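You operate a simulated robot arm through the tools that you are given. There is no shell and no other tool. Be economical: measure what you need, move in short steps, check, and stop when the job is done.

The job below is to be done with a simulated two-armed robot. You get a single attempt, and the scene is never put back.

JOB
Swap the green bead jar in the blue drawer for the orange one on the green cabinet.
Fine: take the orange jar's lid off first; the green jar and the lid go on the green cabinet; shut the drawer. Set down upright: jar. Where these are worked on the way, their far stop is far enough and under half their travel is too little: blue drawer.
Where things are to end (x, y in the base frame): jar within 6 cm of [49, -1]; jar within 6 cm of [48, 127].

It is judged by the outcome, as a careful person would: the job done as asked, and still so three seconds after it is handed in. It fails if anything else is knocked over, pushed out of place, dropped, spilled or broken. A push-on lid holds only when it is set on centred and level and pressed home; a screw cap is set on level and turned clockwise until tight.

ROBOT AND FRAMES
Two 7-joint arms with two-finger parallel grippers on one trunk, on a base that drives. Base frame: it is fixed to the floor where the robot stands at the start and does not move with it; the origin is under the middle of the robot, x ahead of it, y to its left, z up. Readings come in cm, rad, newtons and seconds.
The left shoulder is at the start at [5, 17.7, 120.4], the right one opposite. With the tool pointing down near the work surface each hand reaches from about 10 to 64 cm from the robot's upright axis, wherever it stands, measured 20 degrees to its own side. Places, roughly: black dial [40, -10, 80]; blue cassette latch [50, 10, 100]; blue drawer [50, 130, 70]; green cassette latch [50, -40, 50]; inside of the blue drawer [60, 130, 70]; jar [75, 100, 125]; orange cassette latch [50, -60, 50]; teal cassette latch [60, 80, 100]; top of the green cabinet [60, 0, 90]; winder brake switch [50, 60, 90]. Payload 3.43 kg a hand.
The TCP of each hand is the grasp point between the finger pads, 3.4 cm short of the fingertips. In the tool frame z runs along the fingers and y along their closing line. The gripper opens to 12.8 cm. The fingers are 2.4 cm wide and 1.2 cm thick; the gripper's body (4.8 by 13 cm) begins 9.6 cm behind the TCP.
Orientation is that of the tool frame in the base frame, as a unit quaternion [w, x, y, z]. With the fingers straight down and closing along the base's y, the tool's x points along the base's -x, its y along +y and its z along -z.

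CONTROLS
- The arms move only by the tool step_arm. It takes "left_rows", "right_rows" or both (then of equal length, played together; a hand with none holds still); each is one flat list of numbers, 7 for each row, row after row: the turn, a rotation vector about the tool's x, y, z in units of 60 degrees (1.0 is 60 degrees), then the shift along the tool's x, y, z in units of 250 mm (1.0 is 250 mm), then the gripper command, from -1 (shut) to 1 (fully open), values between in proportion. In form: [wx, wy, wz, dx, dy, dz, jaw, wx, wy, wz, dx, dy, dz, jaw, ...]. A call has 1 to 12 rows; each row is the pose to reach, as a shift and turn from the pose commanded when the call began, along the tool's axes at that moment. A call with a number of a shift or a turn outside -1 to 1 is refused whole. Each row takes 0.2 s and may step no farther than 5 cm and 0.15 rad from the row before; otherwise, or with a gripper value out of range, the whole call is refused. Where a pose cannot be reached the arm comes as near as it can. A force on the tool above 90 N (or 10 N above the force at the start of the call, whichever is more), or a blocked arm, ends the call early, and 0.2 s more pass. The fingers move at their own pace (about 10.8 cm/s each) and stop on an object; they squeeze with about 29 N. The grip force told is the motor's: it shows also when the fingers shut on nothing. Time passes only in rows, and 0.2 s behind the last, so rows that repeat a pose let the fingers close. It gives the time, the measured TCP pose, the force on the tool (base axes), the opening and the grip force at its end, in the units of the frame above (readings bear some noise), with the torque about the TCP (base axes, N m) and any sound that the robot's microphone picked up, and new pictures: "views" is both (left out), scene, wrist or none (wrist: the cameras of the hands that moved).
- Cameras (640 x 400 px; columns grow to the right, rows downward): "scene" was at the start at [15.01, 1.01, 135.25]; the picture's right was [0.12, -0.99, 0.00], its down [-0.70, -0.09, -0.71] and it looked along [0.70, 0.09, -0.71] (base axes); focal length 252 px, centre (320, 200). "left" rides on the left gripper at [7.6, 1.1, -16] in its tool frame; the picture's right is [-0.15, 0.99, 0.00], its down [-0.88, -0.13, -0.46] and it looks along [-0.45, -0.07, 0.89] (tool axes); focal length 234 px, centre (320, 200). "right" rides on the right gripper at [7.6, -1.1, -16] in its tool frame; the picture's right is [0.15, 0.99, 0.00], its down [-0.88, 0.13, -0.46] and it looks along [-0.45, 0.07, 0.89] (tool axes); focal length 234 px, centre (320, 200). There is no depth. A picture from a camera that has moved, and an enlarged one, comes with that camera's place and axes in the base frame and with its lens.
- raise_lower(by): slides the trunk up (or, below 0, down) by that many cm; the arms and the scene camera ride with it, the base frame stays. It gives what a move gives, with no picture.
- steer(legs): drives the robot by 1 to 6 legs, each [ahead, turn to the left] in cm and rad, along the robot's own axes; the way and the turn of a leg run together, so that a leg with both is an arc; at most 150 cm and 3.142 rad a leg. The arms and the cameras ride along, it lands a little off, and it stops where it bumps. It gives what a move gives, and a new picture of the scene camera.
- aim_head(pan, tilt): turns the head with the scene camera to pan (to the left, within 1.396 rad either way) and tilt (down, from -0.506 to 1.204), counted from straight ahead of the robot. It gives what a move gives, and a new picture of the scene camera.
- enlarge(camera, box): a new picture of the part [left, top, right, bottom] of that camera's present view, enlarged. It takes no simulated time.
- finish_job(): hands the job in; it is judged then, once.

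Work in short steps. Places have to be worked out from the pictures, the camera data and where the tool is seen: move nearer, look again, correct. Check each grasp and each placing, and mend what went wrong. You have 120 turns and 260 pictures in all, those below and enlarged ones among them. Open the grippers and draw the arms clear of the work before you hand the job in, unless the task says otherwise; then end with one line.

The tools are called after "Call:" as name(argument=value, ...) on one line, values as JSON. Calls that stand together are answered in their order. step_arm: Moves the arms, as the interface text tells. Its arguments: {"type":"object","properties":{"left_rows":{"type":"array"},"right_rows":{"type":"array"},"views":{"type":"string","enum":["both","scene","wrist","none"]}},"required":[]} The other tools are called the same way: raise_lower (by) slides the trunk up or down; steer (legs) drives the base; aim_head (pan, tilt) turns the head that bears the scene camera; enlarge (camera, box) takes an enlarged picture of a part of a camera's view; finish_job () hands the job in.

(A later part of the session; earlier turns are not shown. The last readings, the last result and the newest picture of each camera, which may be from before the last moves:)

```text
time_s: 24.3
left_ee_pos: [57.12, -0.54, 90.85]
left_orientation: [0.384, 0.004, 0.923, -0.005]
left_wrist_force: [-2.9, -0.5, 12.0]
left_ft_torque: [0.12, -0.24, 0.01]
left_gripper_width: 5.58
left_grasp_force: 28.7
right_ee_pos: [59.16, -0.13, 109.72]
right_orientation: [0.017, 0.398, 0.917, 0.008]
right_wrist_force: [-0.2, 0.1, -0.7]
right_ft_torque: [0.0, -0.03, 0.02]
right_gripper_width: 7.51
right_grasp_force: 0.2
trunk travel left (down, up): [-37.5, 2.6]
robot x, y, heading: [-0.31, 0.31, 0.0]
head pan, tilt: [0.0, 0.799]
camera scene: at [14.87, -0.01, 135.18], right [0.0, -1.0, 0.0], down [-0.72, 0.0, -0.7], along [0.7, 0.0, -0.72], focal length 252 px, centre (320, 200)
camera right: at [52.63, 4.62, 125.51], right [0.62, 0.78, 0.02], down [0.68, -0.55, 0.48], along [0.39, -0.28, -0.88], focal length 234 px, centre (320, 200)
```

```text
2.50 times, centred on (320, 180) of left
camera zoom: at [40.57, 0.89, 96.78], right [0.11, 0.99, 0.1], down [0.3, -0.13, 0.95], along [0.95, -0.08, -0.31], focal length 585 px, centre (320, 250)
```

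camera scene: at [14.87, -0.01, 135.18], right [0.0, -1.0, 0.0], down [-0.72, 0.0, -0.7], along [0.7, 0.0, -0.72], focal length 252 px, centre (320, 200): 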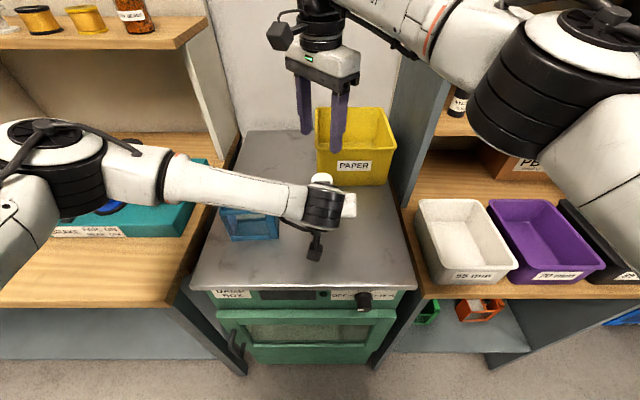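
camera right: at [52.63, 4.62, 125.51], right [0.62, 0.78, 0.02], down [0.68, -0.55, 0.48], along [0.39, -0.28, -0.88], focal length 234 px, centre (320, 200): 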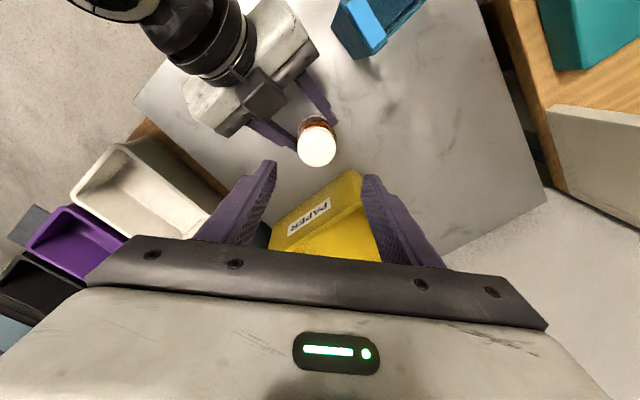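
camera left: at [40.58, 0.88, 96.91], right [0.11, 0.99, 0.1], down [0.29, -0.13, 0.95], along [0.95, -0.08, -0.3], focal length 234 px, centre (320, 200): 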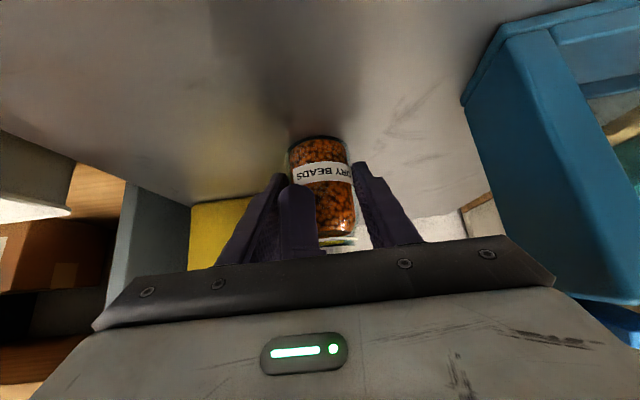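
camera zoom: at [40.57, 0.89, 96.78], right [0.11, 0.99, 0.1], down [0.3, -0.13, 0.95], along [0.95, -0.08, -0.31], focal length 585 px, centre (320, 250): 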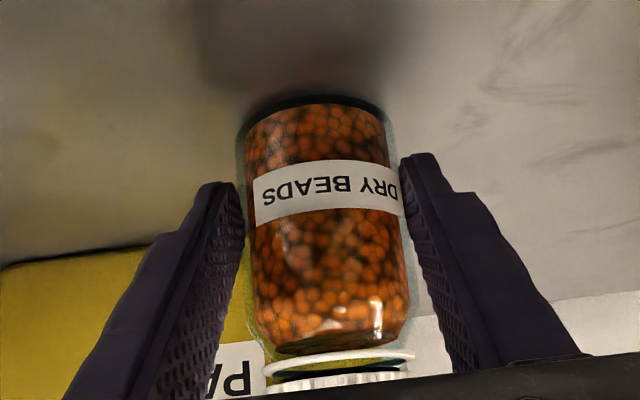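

The lid is still on, and the left hand is pressing the jar down with about 12 N. I release and regrip so the jar settles upright.

Call:
step_arm(left_rows=[0, 0, 0, 0, 0, 0, -0.03, 0, 0, 0, 0, 0, 0, 0.05, 0, 0, 0, -0.012, 0.012, -0.012, 0.05, 0, 0, 0, -0.012, 0.012, -0.012, 0.05, 0, 0, 0, -0.012, 0.012, -0.012, -0.5, 0, 0, 0, -0.012, 0.012, -0.012, -0.5, 0, 0, 0, -0.012, 0.012, -0.012, -0.5], views="wrist")

Call:
enlarge(camera="left", box=[240, 100, 400, 260])

Call:
enlarge(camera="right", box=[240, 80, 400, 200])

```text
time_s: 25.9
left_ee_pos: [57.2, -0.26, 91.06]
left_orientation: [0.382, 0.003, 0.924, -0.004]
left_wrist_force: [-1.0, 0.3, 0.9]
left_ft_torque: [0.01, 0.06, 0.0]
left_gripper_width: 5.57
left_grasp_force: 29.2
right_ee_pos: [59.32, -0.13, 109.62]
right_orientation: [0.016, 0.397, 0.918, 0.007]
right_wrist_force: [0.1, -1.0, 0.2]
right_ft_torque: [-0.06, -0.04, -0.02]
right_gripper_width: 7.51
right_grasp_force: 0.0
trunk travel left (down, up): [-37.5, 2.6]
robot x, y, heading: [-0.09, -0.18, -0.003]
head pan, tilt: [0.0, 0.799]
camera left: at [40.65, 1.18, 97.13], right [0.11, 0.99, 0.1], down [0.3, -0.13, 0.95], along [0.95, -0.08, -0.31], focal length 234 px, centre (320, 200)
```

left: 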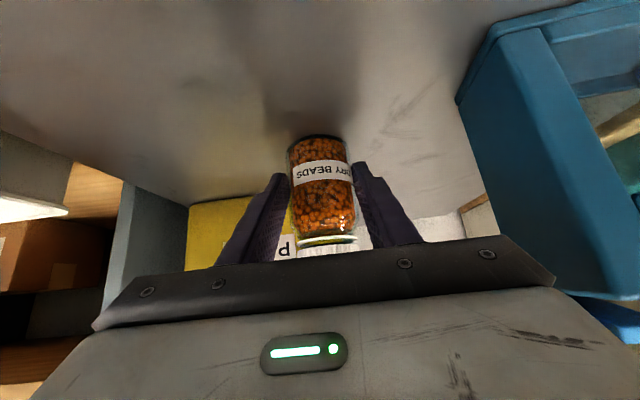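

```text
2.50 times, centred on (320, 180) of left
camera zoom: at [40.65, 1.18, 97.13], right [0.11, 0.99, 0.1], down [0.3, -0.13, 0.95], along [0.95, -0.08, -0.31], focal length 585 px, centre (320, 250)
```

zoom: 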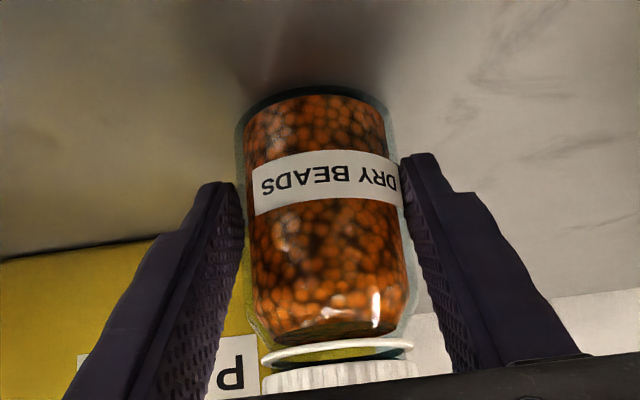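

```text
3.33 times, centred on (320, 140) of right
camera zoom: at [52.76, 4.6, 125.43], right [0.62, 0.78, 0.02], down [0.68, -0.55, 0.48], along [0.39, -0.28, -0.88], focal length 781 px, centre (320, 400)
```

zoom: 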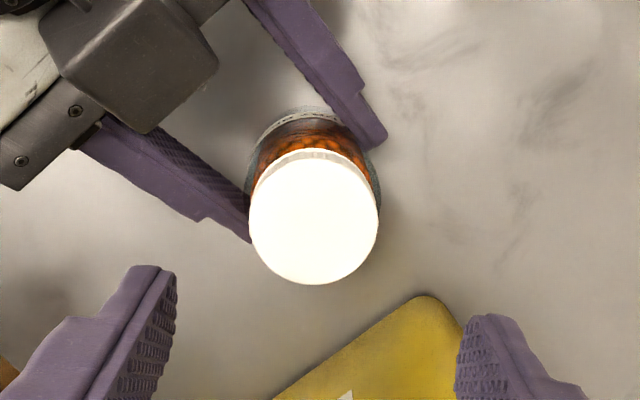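

The lid looks partly raised. I correct a small tilt, turn a bit further clockwise while lowering over the lid at [59.3, 0], and grip it again.

Call:
step_arm(right_rows=[0.006, 0.006, 0.095, 0.001, 0.001, 0.115, 0.17, 0.012, 0.012, 0.19, 0.002, 0.002, 0.23, 0.17, 0.018, 0.018, 0.285, 0.003, 0.003, 0.345, 0.17, 0.024, 0.023, 0.38, 0.004, 0.004, 0.46, 0.17, 0.024, 0.023, 0.38, 0.004, 0.004, 0.46, 0.17, 0.024, 0.023, 0.38, 0.004, 0.004, 0.46, -0.6, 0.024, 0.023, 0.38, 0.004, 0.004, 0.46, -0.6, 0.024, 0.023, 0.38, 0.004, 0.004, 0.46, -0.6], views="wrist")

```text
time_s: 27.7
left_ee_pos: [57.37, -0.11, 91.24]
left_orientation: [0.384, 0.003, 0.923, -0.003]
left_wrist_force: [14.4, 3.2, -2.6]
left_ft_torque: [-0.09, 0.64, 0.05]
left_gripper_width: 5.61
left_grasp_force: 28.8
right_ee_pos: [59.67, 0.06, 98.22]
right_orientation: [-0.004, 0.57, 0.822, 0.002]
right_wrist_force: [-14.6, -3.1, 1.5]
right_ft_torque: [-0.16, 0.51, 0.01]
right_gripper_width: 4.71
right_grasp_force: 28.8
trunk travel left (down, up): [-37.5, 2.6]
robot x, y, heading: [-0.13, -0.35, -0.005]
head pan, tilt: [0.0, 0.799]
camera right: at [56.02, 6.64, 114.23], right [0.88, 0.48, 0.0], down [0.43, -0.78, 0.45], along [0.22, -0.39, -0.89], focal length 234 px, centre (320, 200)
```

right: 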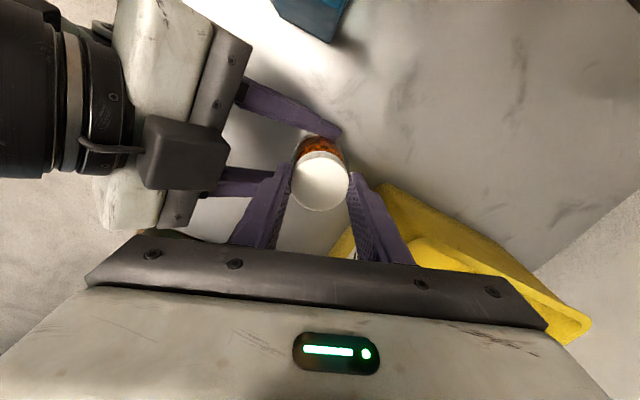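

Lid gripped again at 4.71 cm. I turn it 60° counter-clockwise with a small rise of 2 mm.

Call:
step_arm(right_rows=[0, 0, -0.125, 0, 0, -0.001, -0.6, 0, 0, -0.25, 0, 0, -0.002, -0.6, 0, 0, -0.375, 0, 0, -0.003, -0.6, 0, 0, -0.5, 0, 0, -0.004, -0.6, 0, 0, -0.625, 0, 0, -0.005, -0.6, 0, 0, -0.75, 0, 0, -0.006, -0.6, 0, 0, -0.875, 0, 0, -0.007, -0.6, 0, 0, -1, 0, 0, -0.008, -0.6], views="wrist")

Call:
enlarge(camera="left", box=[240, 100, 400, 260])

```text
time_s: 29.5
left_ee_pos: [57.29, -0.12, 91.09]
left_orientation: [0.383, 0.003, 0.924, -0.003]
left_wrist_force: [17.5, 7.5, 0.0]
left_ft_torque: [-0.31, 0.38, 0.19]
left_gripper_width: 5.59
left_grasp_force: 28.9
right_ee_pos: [59.6, -0.08, 98.34]
right_orientation: [-0.002, 0.083, 0.997, 0.003]
right_wrist_force: [-17.8, -7.7, -2.1]
right_ft_torque: [-0.21, 0.8, -0.01]
right_gripper_width: 4.69
right_grasp_force: 28.5
trunk travel left (down, up): [-37.5, 2.6]
robot x, y, heading: [0.09, 0.1, -0.002]
head pan, tilt: [0.0, 0.799]
camera right: at [52.04, -0.01, 114.34], right [0.02, 1.0, 0.0], down [0.89, -0.02, 0.45], along [0.45, -0.01, -0.89], focal length 234 px, centre (320, 200)
```

right: 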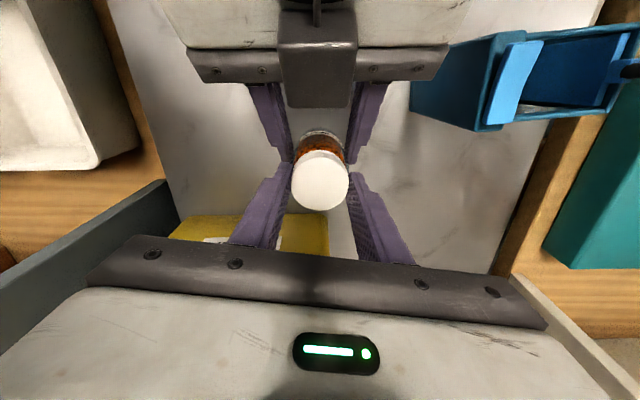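

```text
2.50 times, centred on (320, 180) of left
camera zoom: at [40.75, 1.22, 97.14], right [0.11, 0.99, 0.1], down [0.3, -0.13, 0.95], along [0.95, -0.07, -0.31], focal length 585 px, centre (320, 250)
```

zoom: 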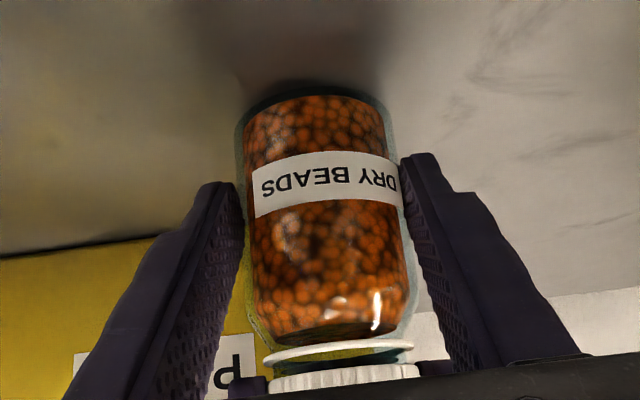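

The lid is rising relative to the ring. I turn another 33°, staying inside the wrist limit.

Call:
step_arm(right_rows=[0, 0, -0.11, 0.003, 0, -0.001, -0.6, 0, 0, -0.22, 0.004, 0, -0.002, -0.6, 0, 0, -0.33, 0.006, 0, -0.003, -0.6, 0, 0, -0.44, 0.008, 0, -0.004, -0.6, 0, 0, -0.55, 0.008, 0, -0.005, -0.6], views="none")

Call:
enlarge(camera="left", box=[240, 100, 400, 260])

```text
time_s: 30.7
left_ee_pos: [57.39, -0.19, 91.11]
left_orientation: [0.383, 0.003, 0.924, -0.002]
left_wrist_force: [3.3, 13.7, 10.4]
left_ft_torque: [-0.47, -0.4, 0.33]
left_gripper_width: 5.6
left_grasp_force: 28.5
right_ee_pos: [59.58, -0.1, 98.41]
right_orientation: [0.001, -0.203, 0.979, 0.002]
right_wrist_force: [-3.3, -13.2, -12.4]
right_ft_torque: [-0.49, 0.4, -0.03]
right_gripper_width: 4.71
right_grasp_force: 29.0
trunk travel left (down, up): [-37.5, 2.6]
robot x, y, heading: [0.28, 0.03, -0.002]
head pan, tilt: [0.0, 0.799]
```

```text
2.50 times, centred on (320, 180) of left
camera zoom: at [40.69, 1.2, 97.16], right [0.11, 0.99, 0.1], down [0.3, -0.13, 0.95], along [0.95, -0.07, -0.31], focal length 585 px, centre (320, 250)
```

zoom: 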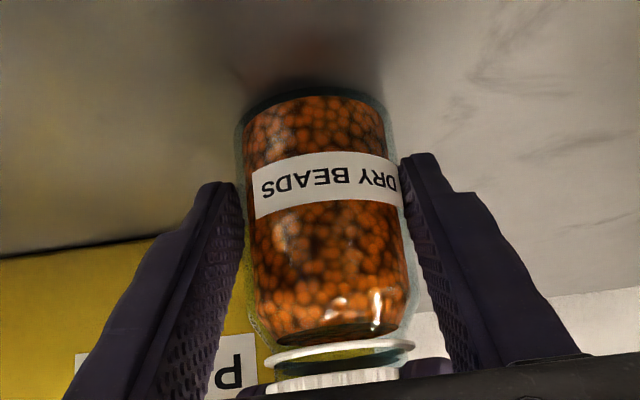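

It's still threaded. I open the right hand, raise it, rewind 60° clockwise and come down again.

Call:
step_arm(right_rows=[0, 0, 0, 0, 0, 0, 0.1, 0, 0, 0, 0, 0, 0, 0.1, 0, 0, 0, 0, 0, -0.12, 0.1, 0, 0, 0.125, 0, 0, -0.12, 0.1, 0, 0, 0.25, 0, 0, -0.12, 0.1, 0, 0, 0.375, 0, 0, -0.12, 0.1, 0, 0, 0.5, 0, 0, -0.12, 0.1, 0, 0, 0.625, 0, 0, -0.12, 0.1, 0, 0, 0.75, 0, 0, -0.12, 0.1, 0, 0, 0.875, 0, 0, -0.12, 0.1, 0, 0, 1, 0, 0, -0.12, 0.1, 0, 0, 1, 0, 0, 0.004, 0.1], views="wrist")

```text
time_s: 33.3
left_ee_pos: [57.26, -0.26, 91.21]
left_orientation: [0.383, 0.004, 0.924, -0.004]
left_wrist_force: [0.2, -0.3, 2.1]
left_ft_torque: [-0.03, -0.12, 0.02]
left_gripper_width: 5.6
left_grasp_force: 29.7
right_ee_pos: [59.65, -0.0, 98.5]
right_orientation: [0.0, 0.315, 0.949, 0.004]
right_wrist_force: [-0.3, -0.3, -0.3]
right_ft_torque: [-0.01, 0.0, -0.03]
right_gripper_width: 7.03
right_grasp_force: 0.0
trunk travel left (down, up): [-37.5, 2.6]
robot x, y, heading: [-0.03, -0.04, -0.001]
head pan, tilt: [0.0, 0.799]
camera right: at [52.82, 3.52, 114.41], right [0.47, 0.88, 0.01], down [0.78, -0.43, 0.45], along [0.4, -0.21, -0.89], focal length 234 px, centre (320, 200)
```

right: 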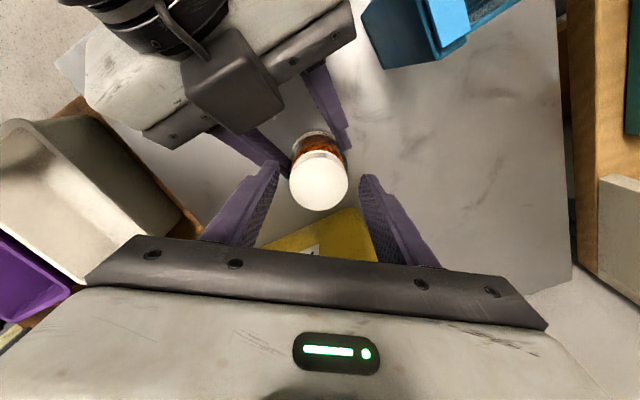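

Next I close, turn 60° counter-clockwise, and finish with a gentle 4 mm lift.

Call:
step_arm(right_rows=[0, 0, 0, 0, 0, 0.004, -0.6, 0, 0, 0, 0, 0, 0.004, -0.6, 0, 0, -0.125, 0, 0, 0.003, -0.6, 0, 0, -0.25, 0, 0, 0.002, -0.6, 0, 0, -0.375, 0, 0, 0.001, -0.6, 0, 0, -0.5, 0, 0, 0, -0.6, 0, 0, -0.625, 0, 0, -0.002, -0.6, 0, 0, -0.75, 0, 0, -0.003, -0.6, 0, 0, -0.875, 0, 0, -0.005, -0.6, 0, 0, -1, 0, 0, -0.007, -0.6, 0, 0, -1, 0, 0, -0.016, -0.6], views="none")

Call:
enlarge(camera="left", box=[240, 100, 400, 260])

```text
time_s: 35.7
left_ee_pos: [57.32, -0.23, 91.28]
left_orientation: [0.384, 0.003, 0.923, -0.004]
left_wrist_force: [2.3, 10.3, 5.9]
left_ft_torque: [-0.61, -0.04, 0.31]
left_gripper_width: 5.6
left_grasp_force: 28.7
right_ee_pos: [59.59, -0.05, 98.77]
right_orientation: [0.001, -0.203, 0.979, 0.003]
right_wrist_force: [-1.1, -9.6, -6.8]
right_ft_torque: [-0.17, 0.08, -0.07]
right_gripper_width: 4.67
right_grasp_force: 28.7
trunk travel left (down, up): [-37.5, 2.6]
robot x, y, heading: [0.15, -0.13, 0.002]
head pan, tilt: [0.0, 0.799]
```

```text
2.50 times, centred on (320, 180) of left
camera zoom: at [40.71, 1.19, 97.17], right [0.11, 0.99, 0.1], down [0.3, -0.13, 0.95], along [0.95, -0.08, -0.31], focal length 585 px, centre (320, 250)
```

zoom: 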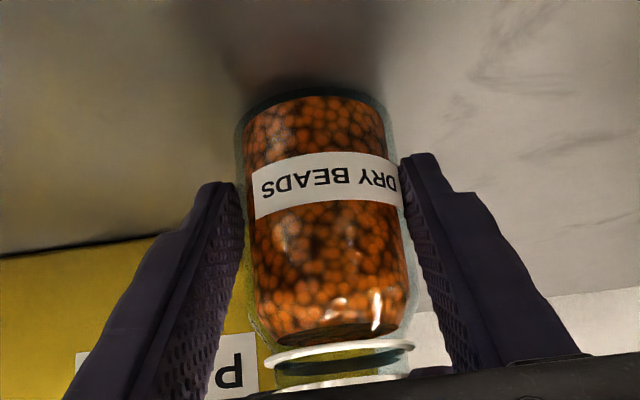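

The lid has risen noticeably. I lift another 8 mm to test whether it is free.

Call:
step_arm(right_rows=[0, 0, 0, 0, 0, -0.016, -0.6, 0, 0, 0, 0, 0, -0.032, -0.6], views="none")

Call:
enlarge(camera="left", box=[240, 100, 400, 260])

```text
time_s: 36.3
left_ee_pos: [57.06, -0.54, 91.25]
left_orientation: [0.383, 0.006, 0.924, -0.007]
left_wrist_force: [-0.3, -1.5, 3.2]
left_ft_torque: [0.03, -0.1, -0.07]
left_gripper_width: 5.58
left_grasp_force: 29.3
right_ee_pos: [59.35, 0.11, 99.64]
right_orientation: [0.002, -0.205, 0.979, 0.005]
right_wrist_force: [0.3, 0.2, 0.2]
right_ft_torque: [-0.01, 0.01, -0.01]
right_gripper_width: 4.68
right_grasp_force: 29.1
trunk travel left (down, up): [-37.5, 2.6]
robot x, y, heading: [-0.41, 0.06, 0.006]
head pan, tilt: [0.0, 0.799]
```

```text
2.50 times, centred on (320, 180) of left
camera zoom: at [40.47, 1.01, 97.18], right [0.12, 0.99, 0.1], down [0.3, -0.13, 0.95], along [0.95, -0.09, -0.31], focal length 585 px, centre (320, 250)
```

zoom: 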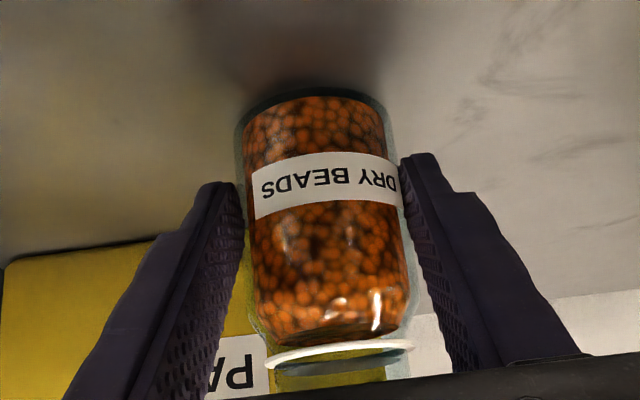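

The lid is free. I raise it and carry it towards [54, -13] on the cabinet.

Call:
step_arm(right_rows=[0, 0, 0, 0, 0, -0.12, -0.6, 0, 0, 0, 0, 0, -0.24, -0.6, 0, 0, 0, 0, 0, -0.36, -0.6, 0, 0, 0.1, 0.1, -0.098, -0.36, -0.6, 0, 0, 0.2, 0.2, -0.196, -0.36, -0.6, 0, 0, 0.3, 0.3, -0.294, -0.36, -0.6, 0, 0, 0.4, 0.407, -0.392, -0.36, -0.6], views="both")

```text
time_s: 37.9
left_ee_pos: [57.2, -0.2, 91.12]
left_orientation: [0.383, 0.004, 0.924, -0.004]
left_wrist_force: [0.7, -0.5, 3.1]
left_ft_torque: [0.07, -0.11, 0.02]
left_gripper_width: 5.61
left_grasp_force: 29.1
right_ee_pos: [53.94, -13.1, 108.56]
right_orientation: [0.001, 0.006, 1.0, 0.004]
right_wrist_force: [0.0, -0.2, 0.1]
right_ft_torque: [0.04, 0.02, 0.04]
right_gripper_width: 4.66
right_grasp_force: 29.2
trunk travel left (down, up): [-37.5, 2.6]
robot x, y, heading: [0.01, -0.04, -0.001]
head pan, tilt: [0.0, 0.799]
camera scene: at [14.98, -0.07, 135.16], right [0.0, -1.0, 0.0], down [-0.72, 0.0, -0.7], along [0.7, 0.0, -0.72], focal length 252 px, centre (320, 200)
camera right: at [46.3, -14.32, 124.51], right [-0.13, 0.99, 0.01], down [0.88, 0.12, 0.46], along [0.45, 0.07, -0.89], focal length 234 px, centre (320, 200)
```

scene: 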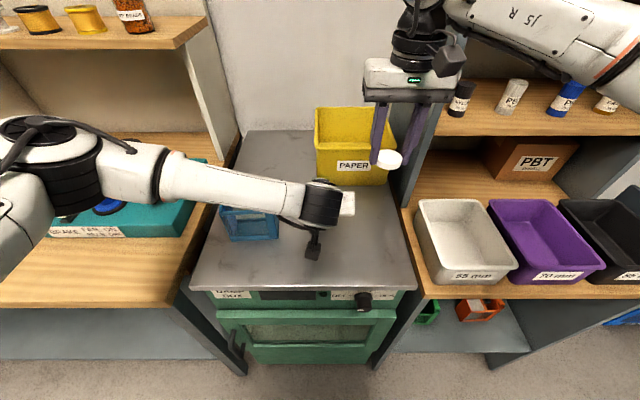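
right: 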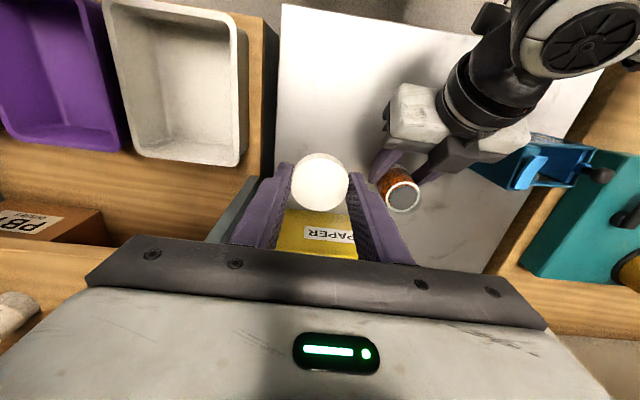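

The lid is still held, and the spot [56, -12.5] on the cabinet is clear. I lower it close to the surface.

Call:
step_arm(right_rows=[0, 0, 0, -0.08, 0.024, 0.17, -0.6, 0, 0, 0, -0.08, 0.024, 0.34, -0.6, 0, 0, 0, -0.08, 0.024, 0.51, -0.6, 0, 0, 0, -0.08, 0.024, 0.68, -0.6], views="wrist")

```text
time_s: 38.9
left_ee_pos: [57.23, -0.27, 91.03]
left_orientation: [0.383, 0.004, 0.924, -0.005]
left_wrist_force: [0.5, -1.0, 1.2]
left_ft_torque: [0.01, -0.1, -0.07]
left_gripper_width: 5.58
left_grasp_force: 29.3
right_ee_pos: [56.04, -12.42, 91.34]
right_orientation: [0.0, 0.005, 1.0, 0.005]
right_wrist_force: [-0.1, 0.6, -0.1]
right_ft_torque: [0.02, 0.01, 0.0]
right_gripper_width: 4.66
right_grasp_force: 29.7
trunk travel left (down, up): [-37.5, 2.6]
robot x, y, heading: [-0.15, -0.29, -0.004]
head pan, tilt: [0.0, 0.799]
camera right: at [48.55, -13.61, 107.35], right [-0.14, 0.99, 0.01], down [0.88, 0.12, 0.46], along [0.45, 0.07, -0.89], focal length 234 px, centre (320, 200)
```

right: 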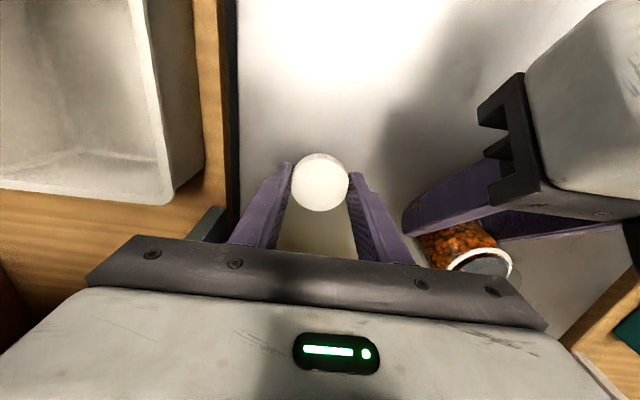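

I lower in small steps until the lid touches the surface.

Call:
step_arm(right_rows=[0, 0, 0, 0, 0, 0.012, -0.6, 0, 0, 0, 0, 0, 0.024, -0.6, 0, 0, 0, 0, 0, 0.036, -0.6], views="none")

```text
time_s: 39.7
left_ee_pos: [57.2, -0.34, 91.14]
left_orientation: [0.383, 0.003, 0.924, -0.004]
left_wrist_force: [0.4, -1.9, 1.5]
left_ft_torque: [-0.01, -0.1, -0.02]
left_gripper_width: 5.58
left_grasp_force: 29.1
right_ee_pos: [56.06, -12.35, 90.58]
right_orientation: [0.001, 0.005, 1.0, 0.004]
right_wrist_force: [-0.5, -0.6, 0.6]
right_ft_torque: [0.02, 0.0, 0.0]
right_gripper_width: 4.66
right_grasp_force: 28.4
trunk travel left (down, up): [-37.5, 2.6]
robot x, y, heading: [0.45, 0.05, 0.002]
head pan, tilt: [0.0, 0.799]
```

Call:
step_arm(right_rows=[0, 0, 0, 0, 0, 0.012, -0.6, 0, 0, 0, 0, 0, 0.024, -0.6, 0, 0, 0, 0, 0, 0.036, -0.6], views="none")

```text
time_s: 40.5
left_ee_pos: [57.27, -0.27, 91.07]
left_orientation: [0.382, 0.004, 0.924, -0.005]
left_wrist_force: [-0.4, -0.4, 1.6]
left_ft_torque: [-0.01, -0.09, -0.05]
left_gripper_width: 5.6
left_grasp_force: 28.7
right_ee_pos: [56.16, -12.34, 89.72]
right_orientation: [0.001, 0.006, 1.0, 0.005]
right_wrist_force: [-0.1, 0.4, -0.1]
right_ft_torque: [0.0, -0.01, -0.04]
right_gripper_width: 4.65
right_grasp_force: 29.0
trunk travel left (down, up): [-37.5, 2.6]
robot x, y, heading: [0.07, -0.32, 0.0]
head pan, tilt: [0.0, 0.799]
```

Still no contact, so the top is lower than I judged. I continue down.

Call:
step_arm(right_rows=[0, 0, 0, 0, 0, 0.01, -0.6, 0, 0, 0, 0, 0, 0.02, -0.6, 0, 0, 0, 0, 0, 0.03, -0.6, 0, 0, 0, 0, 0, 0.04, -0.6], views="wrist")

```text
time_s: 41.5
left_ee_pos: [56.98, -0.23, 91.34]
left_orientation: [0.385, 0.004, 0.923, -0.004]
left_wrist_force: [0.1, 0.1, -2.0]
left_ft_torque: [0.01, 0.04, 0.03]
left_gripper_width: 5.59
left_grasp_force: 28.8
right_ee_pos: [56.05, -12.36, 89.35]
right_orientation: [0.007, 0.006, 1.0, 0.004]
right_wrist_force: [-6.3, -7.0, 43.7]
right_ft_torque: [-1.38, 0.7, 0.03]
right_gripper_width: 4.69
right_grasp_force: 29.1
trunk travel left (down, up): [-37.5, 2.6]
robot x, y, heading: [-0.06, -0.16, -0.004]
head pan, tilt: [0.0, 0.799]
camera right: at [48.29, -13.5, 105.31], right [-0.14, 0.99, 0.01], down [0.88, 0.12, 0.47], along [0.46, 0.07, -0.88], focal length 234 px, centre (320, 200)
```

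right: 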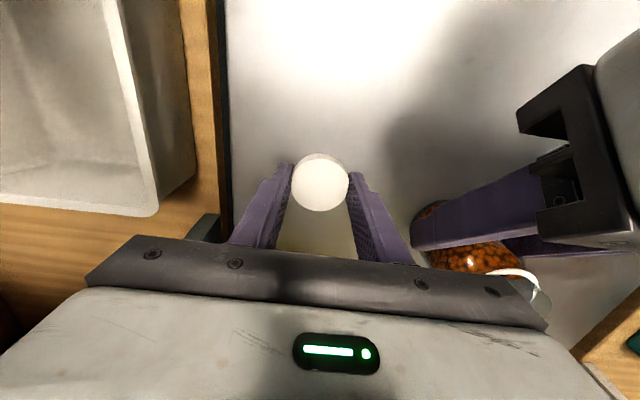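

Contact at TCP 89.35, so the cabinet top is at about z 86. I relieve the pressure, open and rise.

Call:
step_arm(right_rows=[0, 0, 0, 0, 0, -0.026, -0.6, 0, 0, 0, 0, 0, -0.026, 0.1, 0, 0, 0, 0, 0, -0.026, 0.1, 0, 0, 0, 0, 0, -0.1, 0.1, 0, 0, 0, 0, 0, -0.25, 0.1, 0, 0, 0, 0, 0, -0.4, 0.1, 0, 0, 0, 0, 0, -0.55, 0.1, 0, 0, 0, 0, 0, -0.7, 0.1], views="both")

```text
time_s: 43.3
left_ee_pos: [57.17, -0.08, 91.07]
left_orientation: [0.382, 0.005, 0.924, -0.005]
left_wrist_force: [0.1, -0.2, 1.1]
left_ft_torque: [-0.01, -0.02, 0.06]
left_gripper_width: 5.62
left_grasp_force: 29.2
right_ee_pos: [56.0, -12.46, 106.21]
right_orientation: [0.0, 0.005, 1.0, 0.005]
right_wrist_force: [0.1, 0.5, 0.0]
right_ft_torque: [0.02, 0.0, 0.02]
right_gripper_width: 7.05
right_grasp_force: 0.0
trunk travel left (down, up): [-37.5, 2.6]
robot x, y, heading: [0.02, 0.19, 0.003]
head pan, tilt: [0.0, 0.799]
camera scene: at [14.99, 0.02, 135.16], right [0.0, -1.0, 0.0], down [-0.72, 0.0, -0.7], along [0.7, 0.0, -0.72], focal length 252 px, centre (320, 200)
camera right: at [48.42, -13.72, 122.19], right [-0.14, 0.99, 0.01], down [0.88, 0.12, 0.46], along [0.45, 0.07, -0.89], focal length 234 px, centre (320, 200)
```

scene: 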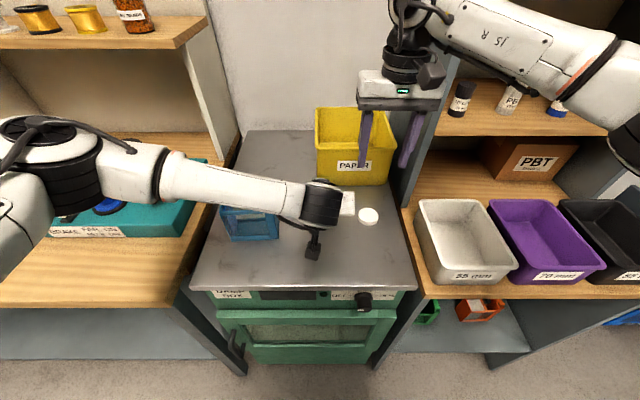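
right: 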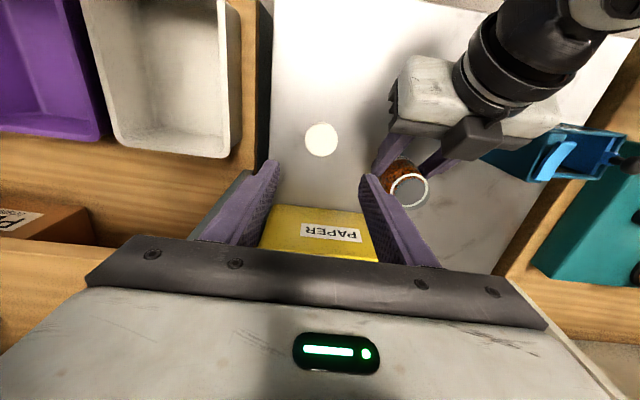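

The lid lies flat on the cabinet and the jar is open. I release the jar with the left hand and back off along its fingers.

Call:
step_arm(left_rows=[0, 0, 0, 0, 0, 0, -0.05, 0, 0, 0, 0, 0, 0, 0.1, 0, 0, 0, 0, 0, 0, 0.1, 0, 0, 0, 0, 0, -0.1, 0.1, 0, 0, 0, 0, 0, -0.25, 0.1, 0, 0, 0, 0, 0, -0.4, 0.1, 0, 0, 0, 0, 0, -0.55, 0.1, 0, 0, 0, 0, 0, -0.7, 0.1], views="both")

```text
time_s: 45.1
left_ee_pos: [44.81, -0.16, 103.45]
left_orientation: [0.383, 0.003, 0.924, -0.004]
left_wrist_force: [-0.2, 0.7, -0.4]
left_ft_torque: [0.0, -0.02, 0.0]
left_gripper_width: 7.05
left_grasp_force: 0.0
right_ee_pos: [56.05, -12.5, 106.13]
right_orientation: [0.001, 0.005, 1.0, 0.005]
right_wrist_force: [-0.9, -0.1, -0.5]
right_ft_torque: [0.03, 0.0, 0.01]
right_gripper_width: 7.06
right_grasp_force: 0.1
trunk travel left (down, up): [-37.5, 2.6]
robot x, y, heading: [-0.3, 0.05, -0.0]
head pan, tilt: [0.0, 0.799]
camera scene: at [14.97, -0.02, 135.16], right [0.0, -1.0, 0.0], down [-0.72, 0.0, -0.7], along [0.7, 0.0, -0.72], focal length 252 px, centre (320, 200)
camera left: at [28.26, 1.29, 109.46], right [0.11, 0.99, 0.1], down [0.3, -0.13, 0.95], along [0.95, -0.08, -0.31], focal length 234 px, centre (320, 200)
```

scene: 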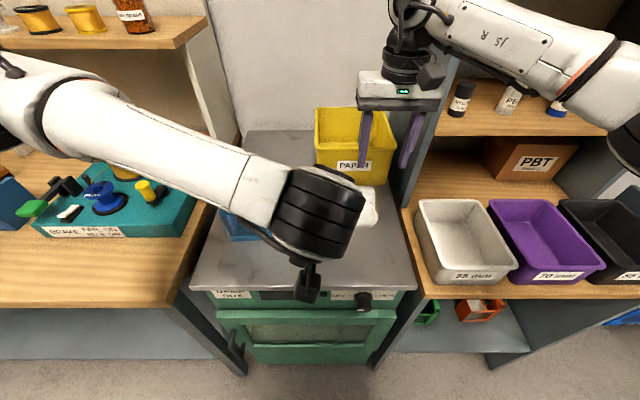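
left: 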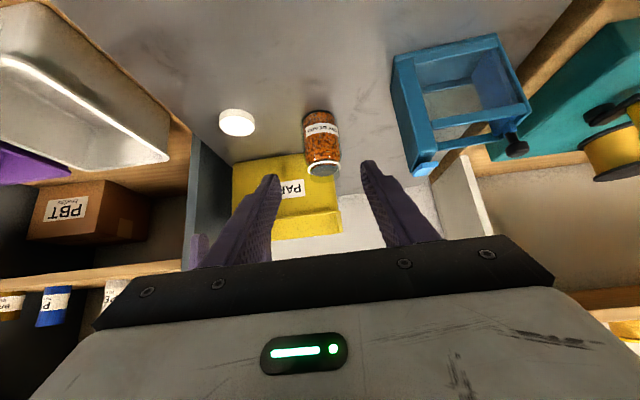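

The jar stands upright and open. I bring the left hand back to a neutral downward pose on its own side.

Call:
step_arm(left_rows=[0, 0.125, 0, -0.033, 0.1, -0.08, 0.1, 0, 0.25, 0, -0.067, 0.2, -0.16, 0.1, 0, 0.375, 0, -0.1, 0.3, -0.24, 0.1, 0, 0.5, 0, -0.133, 0.4, -0.32, 0.1, 0, 0.625, 0, -0.167, 0.5, -0.4, 0.1, 0, 0.75, 0, -0.2, 0.6, -0.48, 0.1], views="scene")

Call:
enlarge(camera="right", box=[240, 100, 480, 250])

```text
time_s: 46.5
left_ee_pos: [40.0, 15.2, 115.55]
left_orientation: [-0.001, 0.005, 1.0, -0.002]
left_wrist_force: [-0.3, -0.1, -0.1]
left_ft_torque: [-0.03, 0.01, -0.02]
left_gripper_width: 7.02
left_grasp_force: 0.1
right_ee_pos: [55.91, -12.44, 106.19]
right_orientation: [0.0, 0.005, 1.0, 0.004]
right_wrist_force: [-0.3, -0.8, 0.6]
right_ft_torque: [-0.02, 0.0, 0.01]
right_gripper_width: 7.02
right_grasp_force: 0.1
trunk travel left (down, up): [-37.5, 2.6]
robot x, y, heading: [0.12, -0.02, 0.006]
head pan, tilt: [0.0, 0.799]
camera scene: at [15.03, 0.03, 135.15], right [0.0, -1.0, 0.0], down [-0.72, 0.0, -0.7], along [0.7, 0.0, -0.72], focal length 252 px, centre (320, 200)
```

scene: 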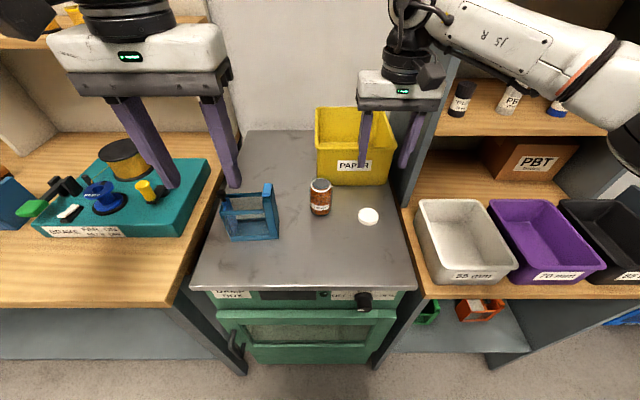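

```text
2.67 times, centred on (360, 175) of right
camera zoom: at [48.45, -13.68, 122.11], right [-0.14, 0.99, 0.01], down [0.88, 0.12, 0.46], along [0.45, 0.07, -0.89], focal length 624 px, centre (213, 267)
```

zoom: 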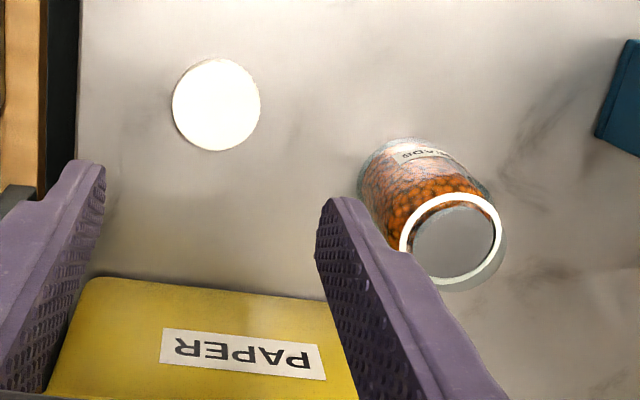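

I put the jar at about [59, -0.2] with its rim at z 95. I move the right hand above it and check the alignment before lowering.

Call:
step_arm(right_rows=[0, 0, 0, -0.031, 0.122, 0, 0.3, 0, 0, 0, -0.062, 0.244, 0, 0.3, 0, 0, 0, -0.093, 0.366, 0, 0.3, 0, 0, 0, -0.124, 0.488, 0, 0.3], views="wrist")

```text
time_s: 47.5
left_ee_pos: [40.13, 15.28, 115.46]
left_orientation: [-0.001, 0.005, 1.0, -0.002]
left_wrist_force: [0.1, -0.1, 0.0]
left_ft_torque: [-0.04, 0.03, -0.03]
left_gripper_width: 7.04
left_grasp_force: 0.1
right_ee_pos: [59.19, -0.07, 106.39]
right_orientation: [0.001, 0.006, 1.0, 0.003]
right_wrist_force: [-0.1, 1.0, -0.9]
right_ft_torque: [-0.03, 0.05, 0.0]
right_gripper_width: 8.31
right_grasp_force: 0.0
trunk travel left (down, up): [-37.5, 2.6]
robot x, y, heading: [-0.46, 0.14, -0.004]
head pan, tilt: [0.0, 0.799]
camera right: at [51.62, -1.3, 122.28], right [-0.14, 0.99, 0.01], down [0.88, 0.12, 0.46], along [0.45, 0.07, -0.89], focal length 234 px, centre (320, 200)
```

right: 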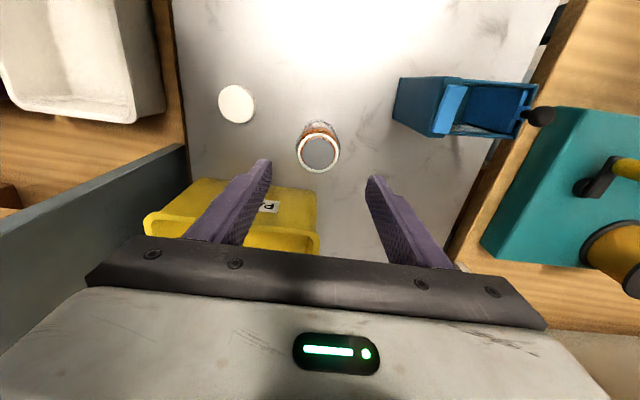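

The hand is directly above the rim. I lower it and grip the jar from above.

Call:
step_arm(right_rows=[0, 0, 0, 0, -0.006, 0.153, 0.3, 0, 0, 0, 0, -0.006, 0.306, 0.3, 0, 0, 0, 0, -0.006, 0.459, 0.3, 0, 0, 0, 0, -0.006, 0.608, 0.3, 0, 0, 0, 0, -0.006, 0.608, 0.3, 0, 0, 0, 0, -0.006, 0.608, -0.5, 0, 0, 0, 0, -0.006, 0.608, -0.5, 0, 0, 0, 0, -0.006, 0.608, -0.5], views="wrist")

```text
time_s: 49.3
left_ee_pos: [40.07, 15.1, 115.52]
left_orientation: [0.0, 0.004, 1.0, -0.002]
left_wrist_force: [0.7, 0.2, -0.2]
left_ft_torque: [0.02, 0.05, 0.01]
left_gripper_width: 7.06
left_grasp_force: 0.0
right_ee_pos: [59.18, -0.31, 90.98]
right_orientation: [0.0, 0.005, 1.0, 0.004]
right_wrist_force: [0.6, -0.7, -0.7]
right_ft_torque: [-0.02, 0.0, -0.01]
right_gripper_width: 5.6
right_grasp_force: 29.1
trunk travel left (down, up): [-37.5, 2.6]
robot x, y, heading: [0.23, 0.08, 0.005]
head pan, tilt: [0.0, 0.799]
camera right: at [51.66, -1.44, 106.95], right [-0.14, 0.99, 0.01], down [0.88, 0.12, 0.46], along [0.45, 0.07, -0.89], focal length 234 px, centre (320, 200)
```

right: 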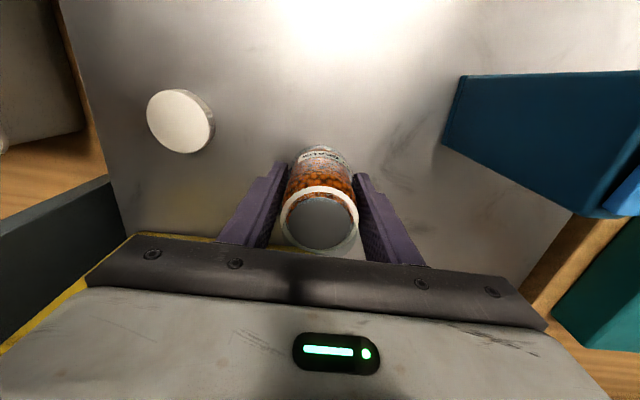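

The grip is firm and the jar upright. I lift it gently and retract it to the right side of the robot.

Call:
step_arm(right_rows=[0, 0, 0, 0, 0, -0.08, -0.5, 0, 0, 0, 0, 0, -0.2, -0.5, 0, 0, 0, 0, 0, -0.34, -0.5, 0, 0, 0, 0, 0, -0.5, -0.5, 0, 0, 0, 0.08, -0.05, -0.64, -0.5, 0, 0, 0, 0.2, -0.12, -0.76, -0.5, 0, 0, 0, 0.32, -0.2, -0.86, -0.5, 0, 0, 0, 0.44, -0.28, -0.92, -0.5, 0, 0, 0, 0.56, -0.36, -0.92, -0.5, 0, 0, 0, 0.68, -0.44, -0.92, -0.5, 0, 0, 0, 0.76, -0.5, -0.92, -0.5, 0, 0, 0, 0.8, -0.54, -0.92, -0.5], views="both")

```text
time_s: 51.9
left_ee_pos: [40.19, 15.08, 115.57]
left_orientation: [0.001, 0.004, 1.0, -0.002]
left_wrist_force: [0.9, 0.0, -1.4]
left_ft_torque: [0.03, -0.03, 0.0]
left_gripper_width: 7.05
left_grasp_force: 0.0
right_ee_pos: [39.09, -13.86, 113.99]
right_orientation: [0.0, 0.005, 1.0, 0.004]
right_wrist_force: [-0.5, 0.1, -1.5]
right_ft_torque: [0.01, -0.01, 0.0]
right_gripper_width: 5.61
right_grasp_force: 28.9
trunk travel left (down, up): [-37.5, 2.6]
robot x, y, heading: [0.29, -0.38, 0.0]
head pan, tilt: [0.0, 0.799]
camera scene: at [15.02, -0.03, 135.16], right [0.0, -1.0, 0.0], down [-0.72, 0.0, -0.7], along [0.7, 0.0, -0.72], focal length 252 px, centre (320, 200)
camera right: at [31.6, -15.03, 129.96], right [-0.14, 0.99, 0.01], down [0.88, 0.12, 0.46], along [0.45, 0.07, -0.89], focal length 234 px, centre (320, 200)
```

scene: 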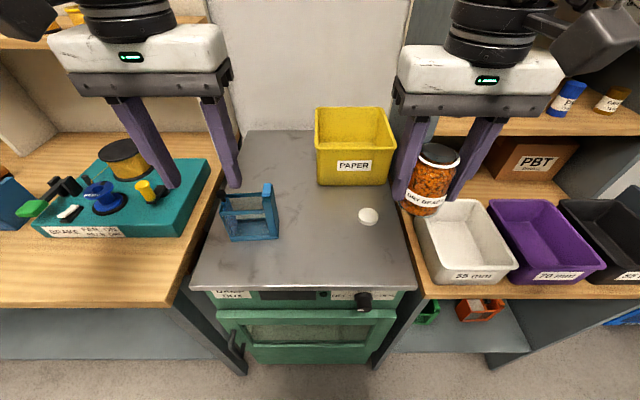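
right: 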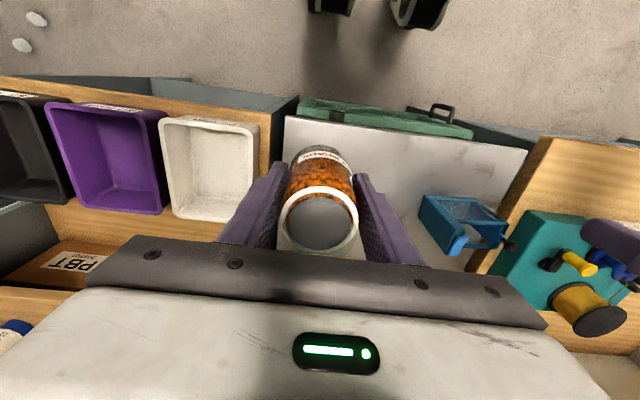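

The jar is upright in the right hand. I back the robot up 20 cm, turn left and look along the way to the drawer.

Call:
steer(legs=[[-20, 0], [0, 1.571]])

```text
time_s: 57.4
left_ee_pos: [-35.4, 40.04, 115.46]
left_orientation: [0.002, -0.704, 0.711, -0.002]
left_wrist_force: [0.4, 0.4, 0.2]
left_ft_torque: [-0.01, 0.0, 0.0]
left_gripper_width: 7.03
left_grasp_force: 0.0
right_ee_pos: [-6.43, 39.22, 114.02]
right_orientation: [-0.003, -0.703, 0.711, 0.004]
right_wrist_force: [-0.8, -2.2, -1.7]
right_ft_torque: [0.01, -0.05, -0.02]
right_gripper_width: 5.61
right_grasp_force: 29.3
trunk travel left (down, up): [-37.5, 2.6]
robot x, y, heading: [-19.86, -0.15, 1.572]
head pan, tilt: [0.0, 0.799]
camera scene: at [-20.18, 15.1, 135.15], right [1.0, 0.0, 0.0], down [0.0, -0.72, -0.7], along [0.0, 0.7, -0.72], focal length 252 px, centre (320, 200)
```

scene: 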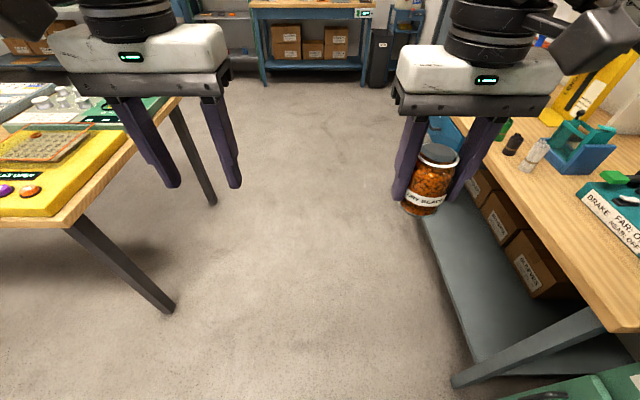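

The aisle is clear. I drive ahead 125 cm and turn back right to face the drawer.

Call:
steer(legs=[[125, 0], [0, -1.571]])

```text
time_s: 67.5
left_ee_pos: [19.3, 141.46, 115.5]
left_orientation: [0.0, -0.001, 1.0, -0.001]
left_wrist_force: [-0.1, 0.0, 0.3]
left_ft_torque: [0.0, -0.03, -0.03]
left_gripper_width: 7.02
left_grasp_force: 0.1
right_ee_pos: [18.83, 112.28, 113.96]
right_orientation: [0.0, 0.0, 1.0, 0.005]
right_wrist_force: [0.4, -0.8, -2.4]
right_ft_torque: [-0.04, 0.03, 0.01]
right_gripper_width: 5.6
right_grasp_force: 29.0
trunk travel left (down, up): [-37.5, 2.6]
robot x, y, heading: [-20.97, 126.0, 0.014]
head pan, tilt: [0.0, 0.799]
camera scene: at [-5.5, 125.91, 135.15], right [0.01, -1.0, 0.0], down [-0.72, -0.01, -0.7], along [0.7, 0.01, -0.72], focal length 252 px, centre (320, 200)
```

scene: 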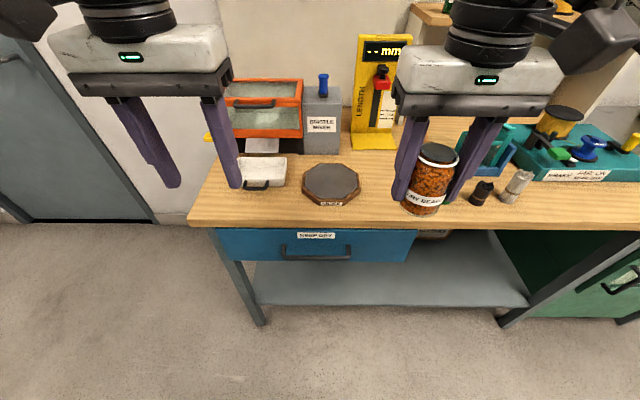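

The blue drawer is just ahead, under the bench. I zoom in on its front and handle.

Call:
enlarge(camera="scene", box=[190, 200, 450, 300])

Call:
enlarge(camera="left", box=[0, 0, 640, 400])

```text
2.46 times, centred on (320, 250) of scene
camera zoom: at [-5.5, 125.91, 135.15], right [0.01, -1.0, 0.0], down [-0.72, -0.01, -0.7], along [0.7, 0.01, -0.72], focal length 621 px, centre (320, 77)
```

zoom: 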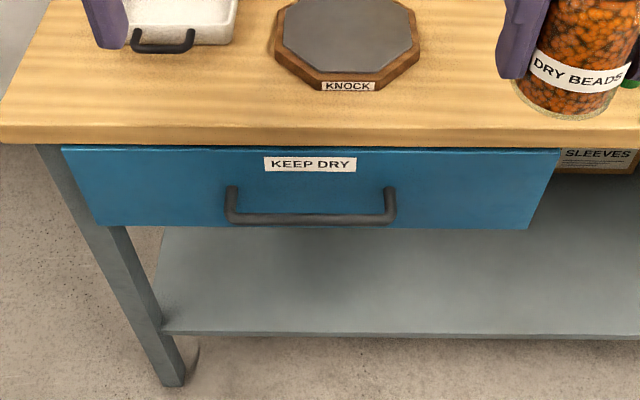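

```text
1.00 times, centred on (320, 200) of left (not enlarged: the box is as wide or as high as the picture)
camera zoom: at [11.87, 142.66, 131.56], right [0.15, 0.99, 0.0], down [0.88, -0.13, 0.46], along [0.45, -0.07, -0.89], focal length 234 px, centre (320, 200)
```

zoom: 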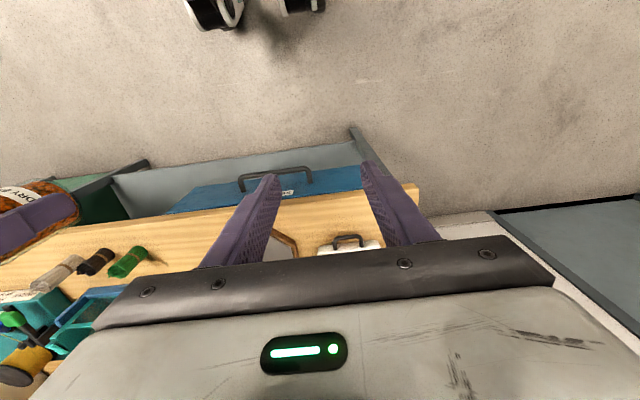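

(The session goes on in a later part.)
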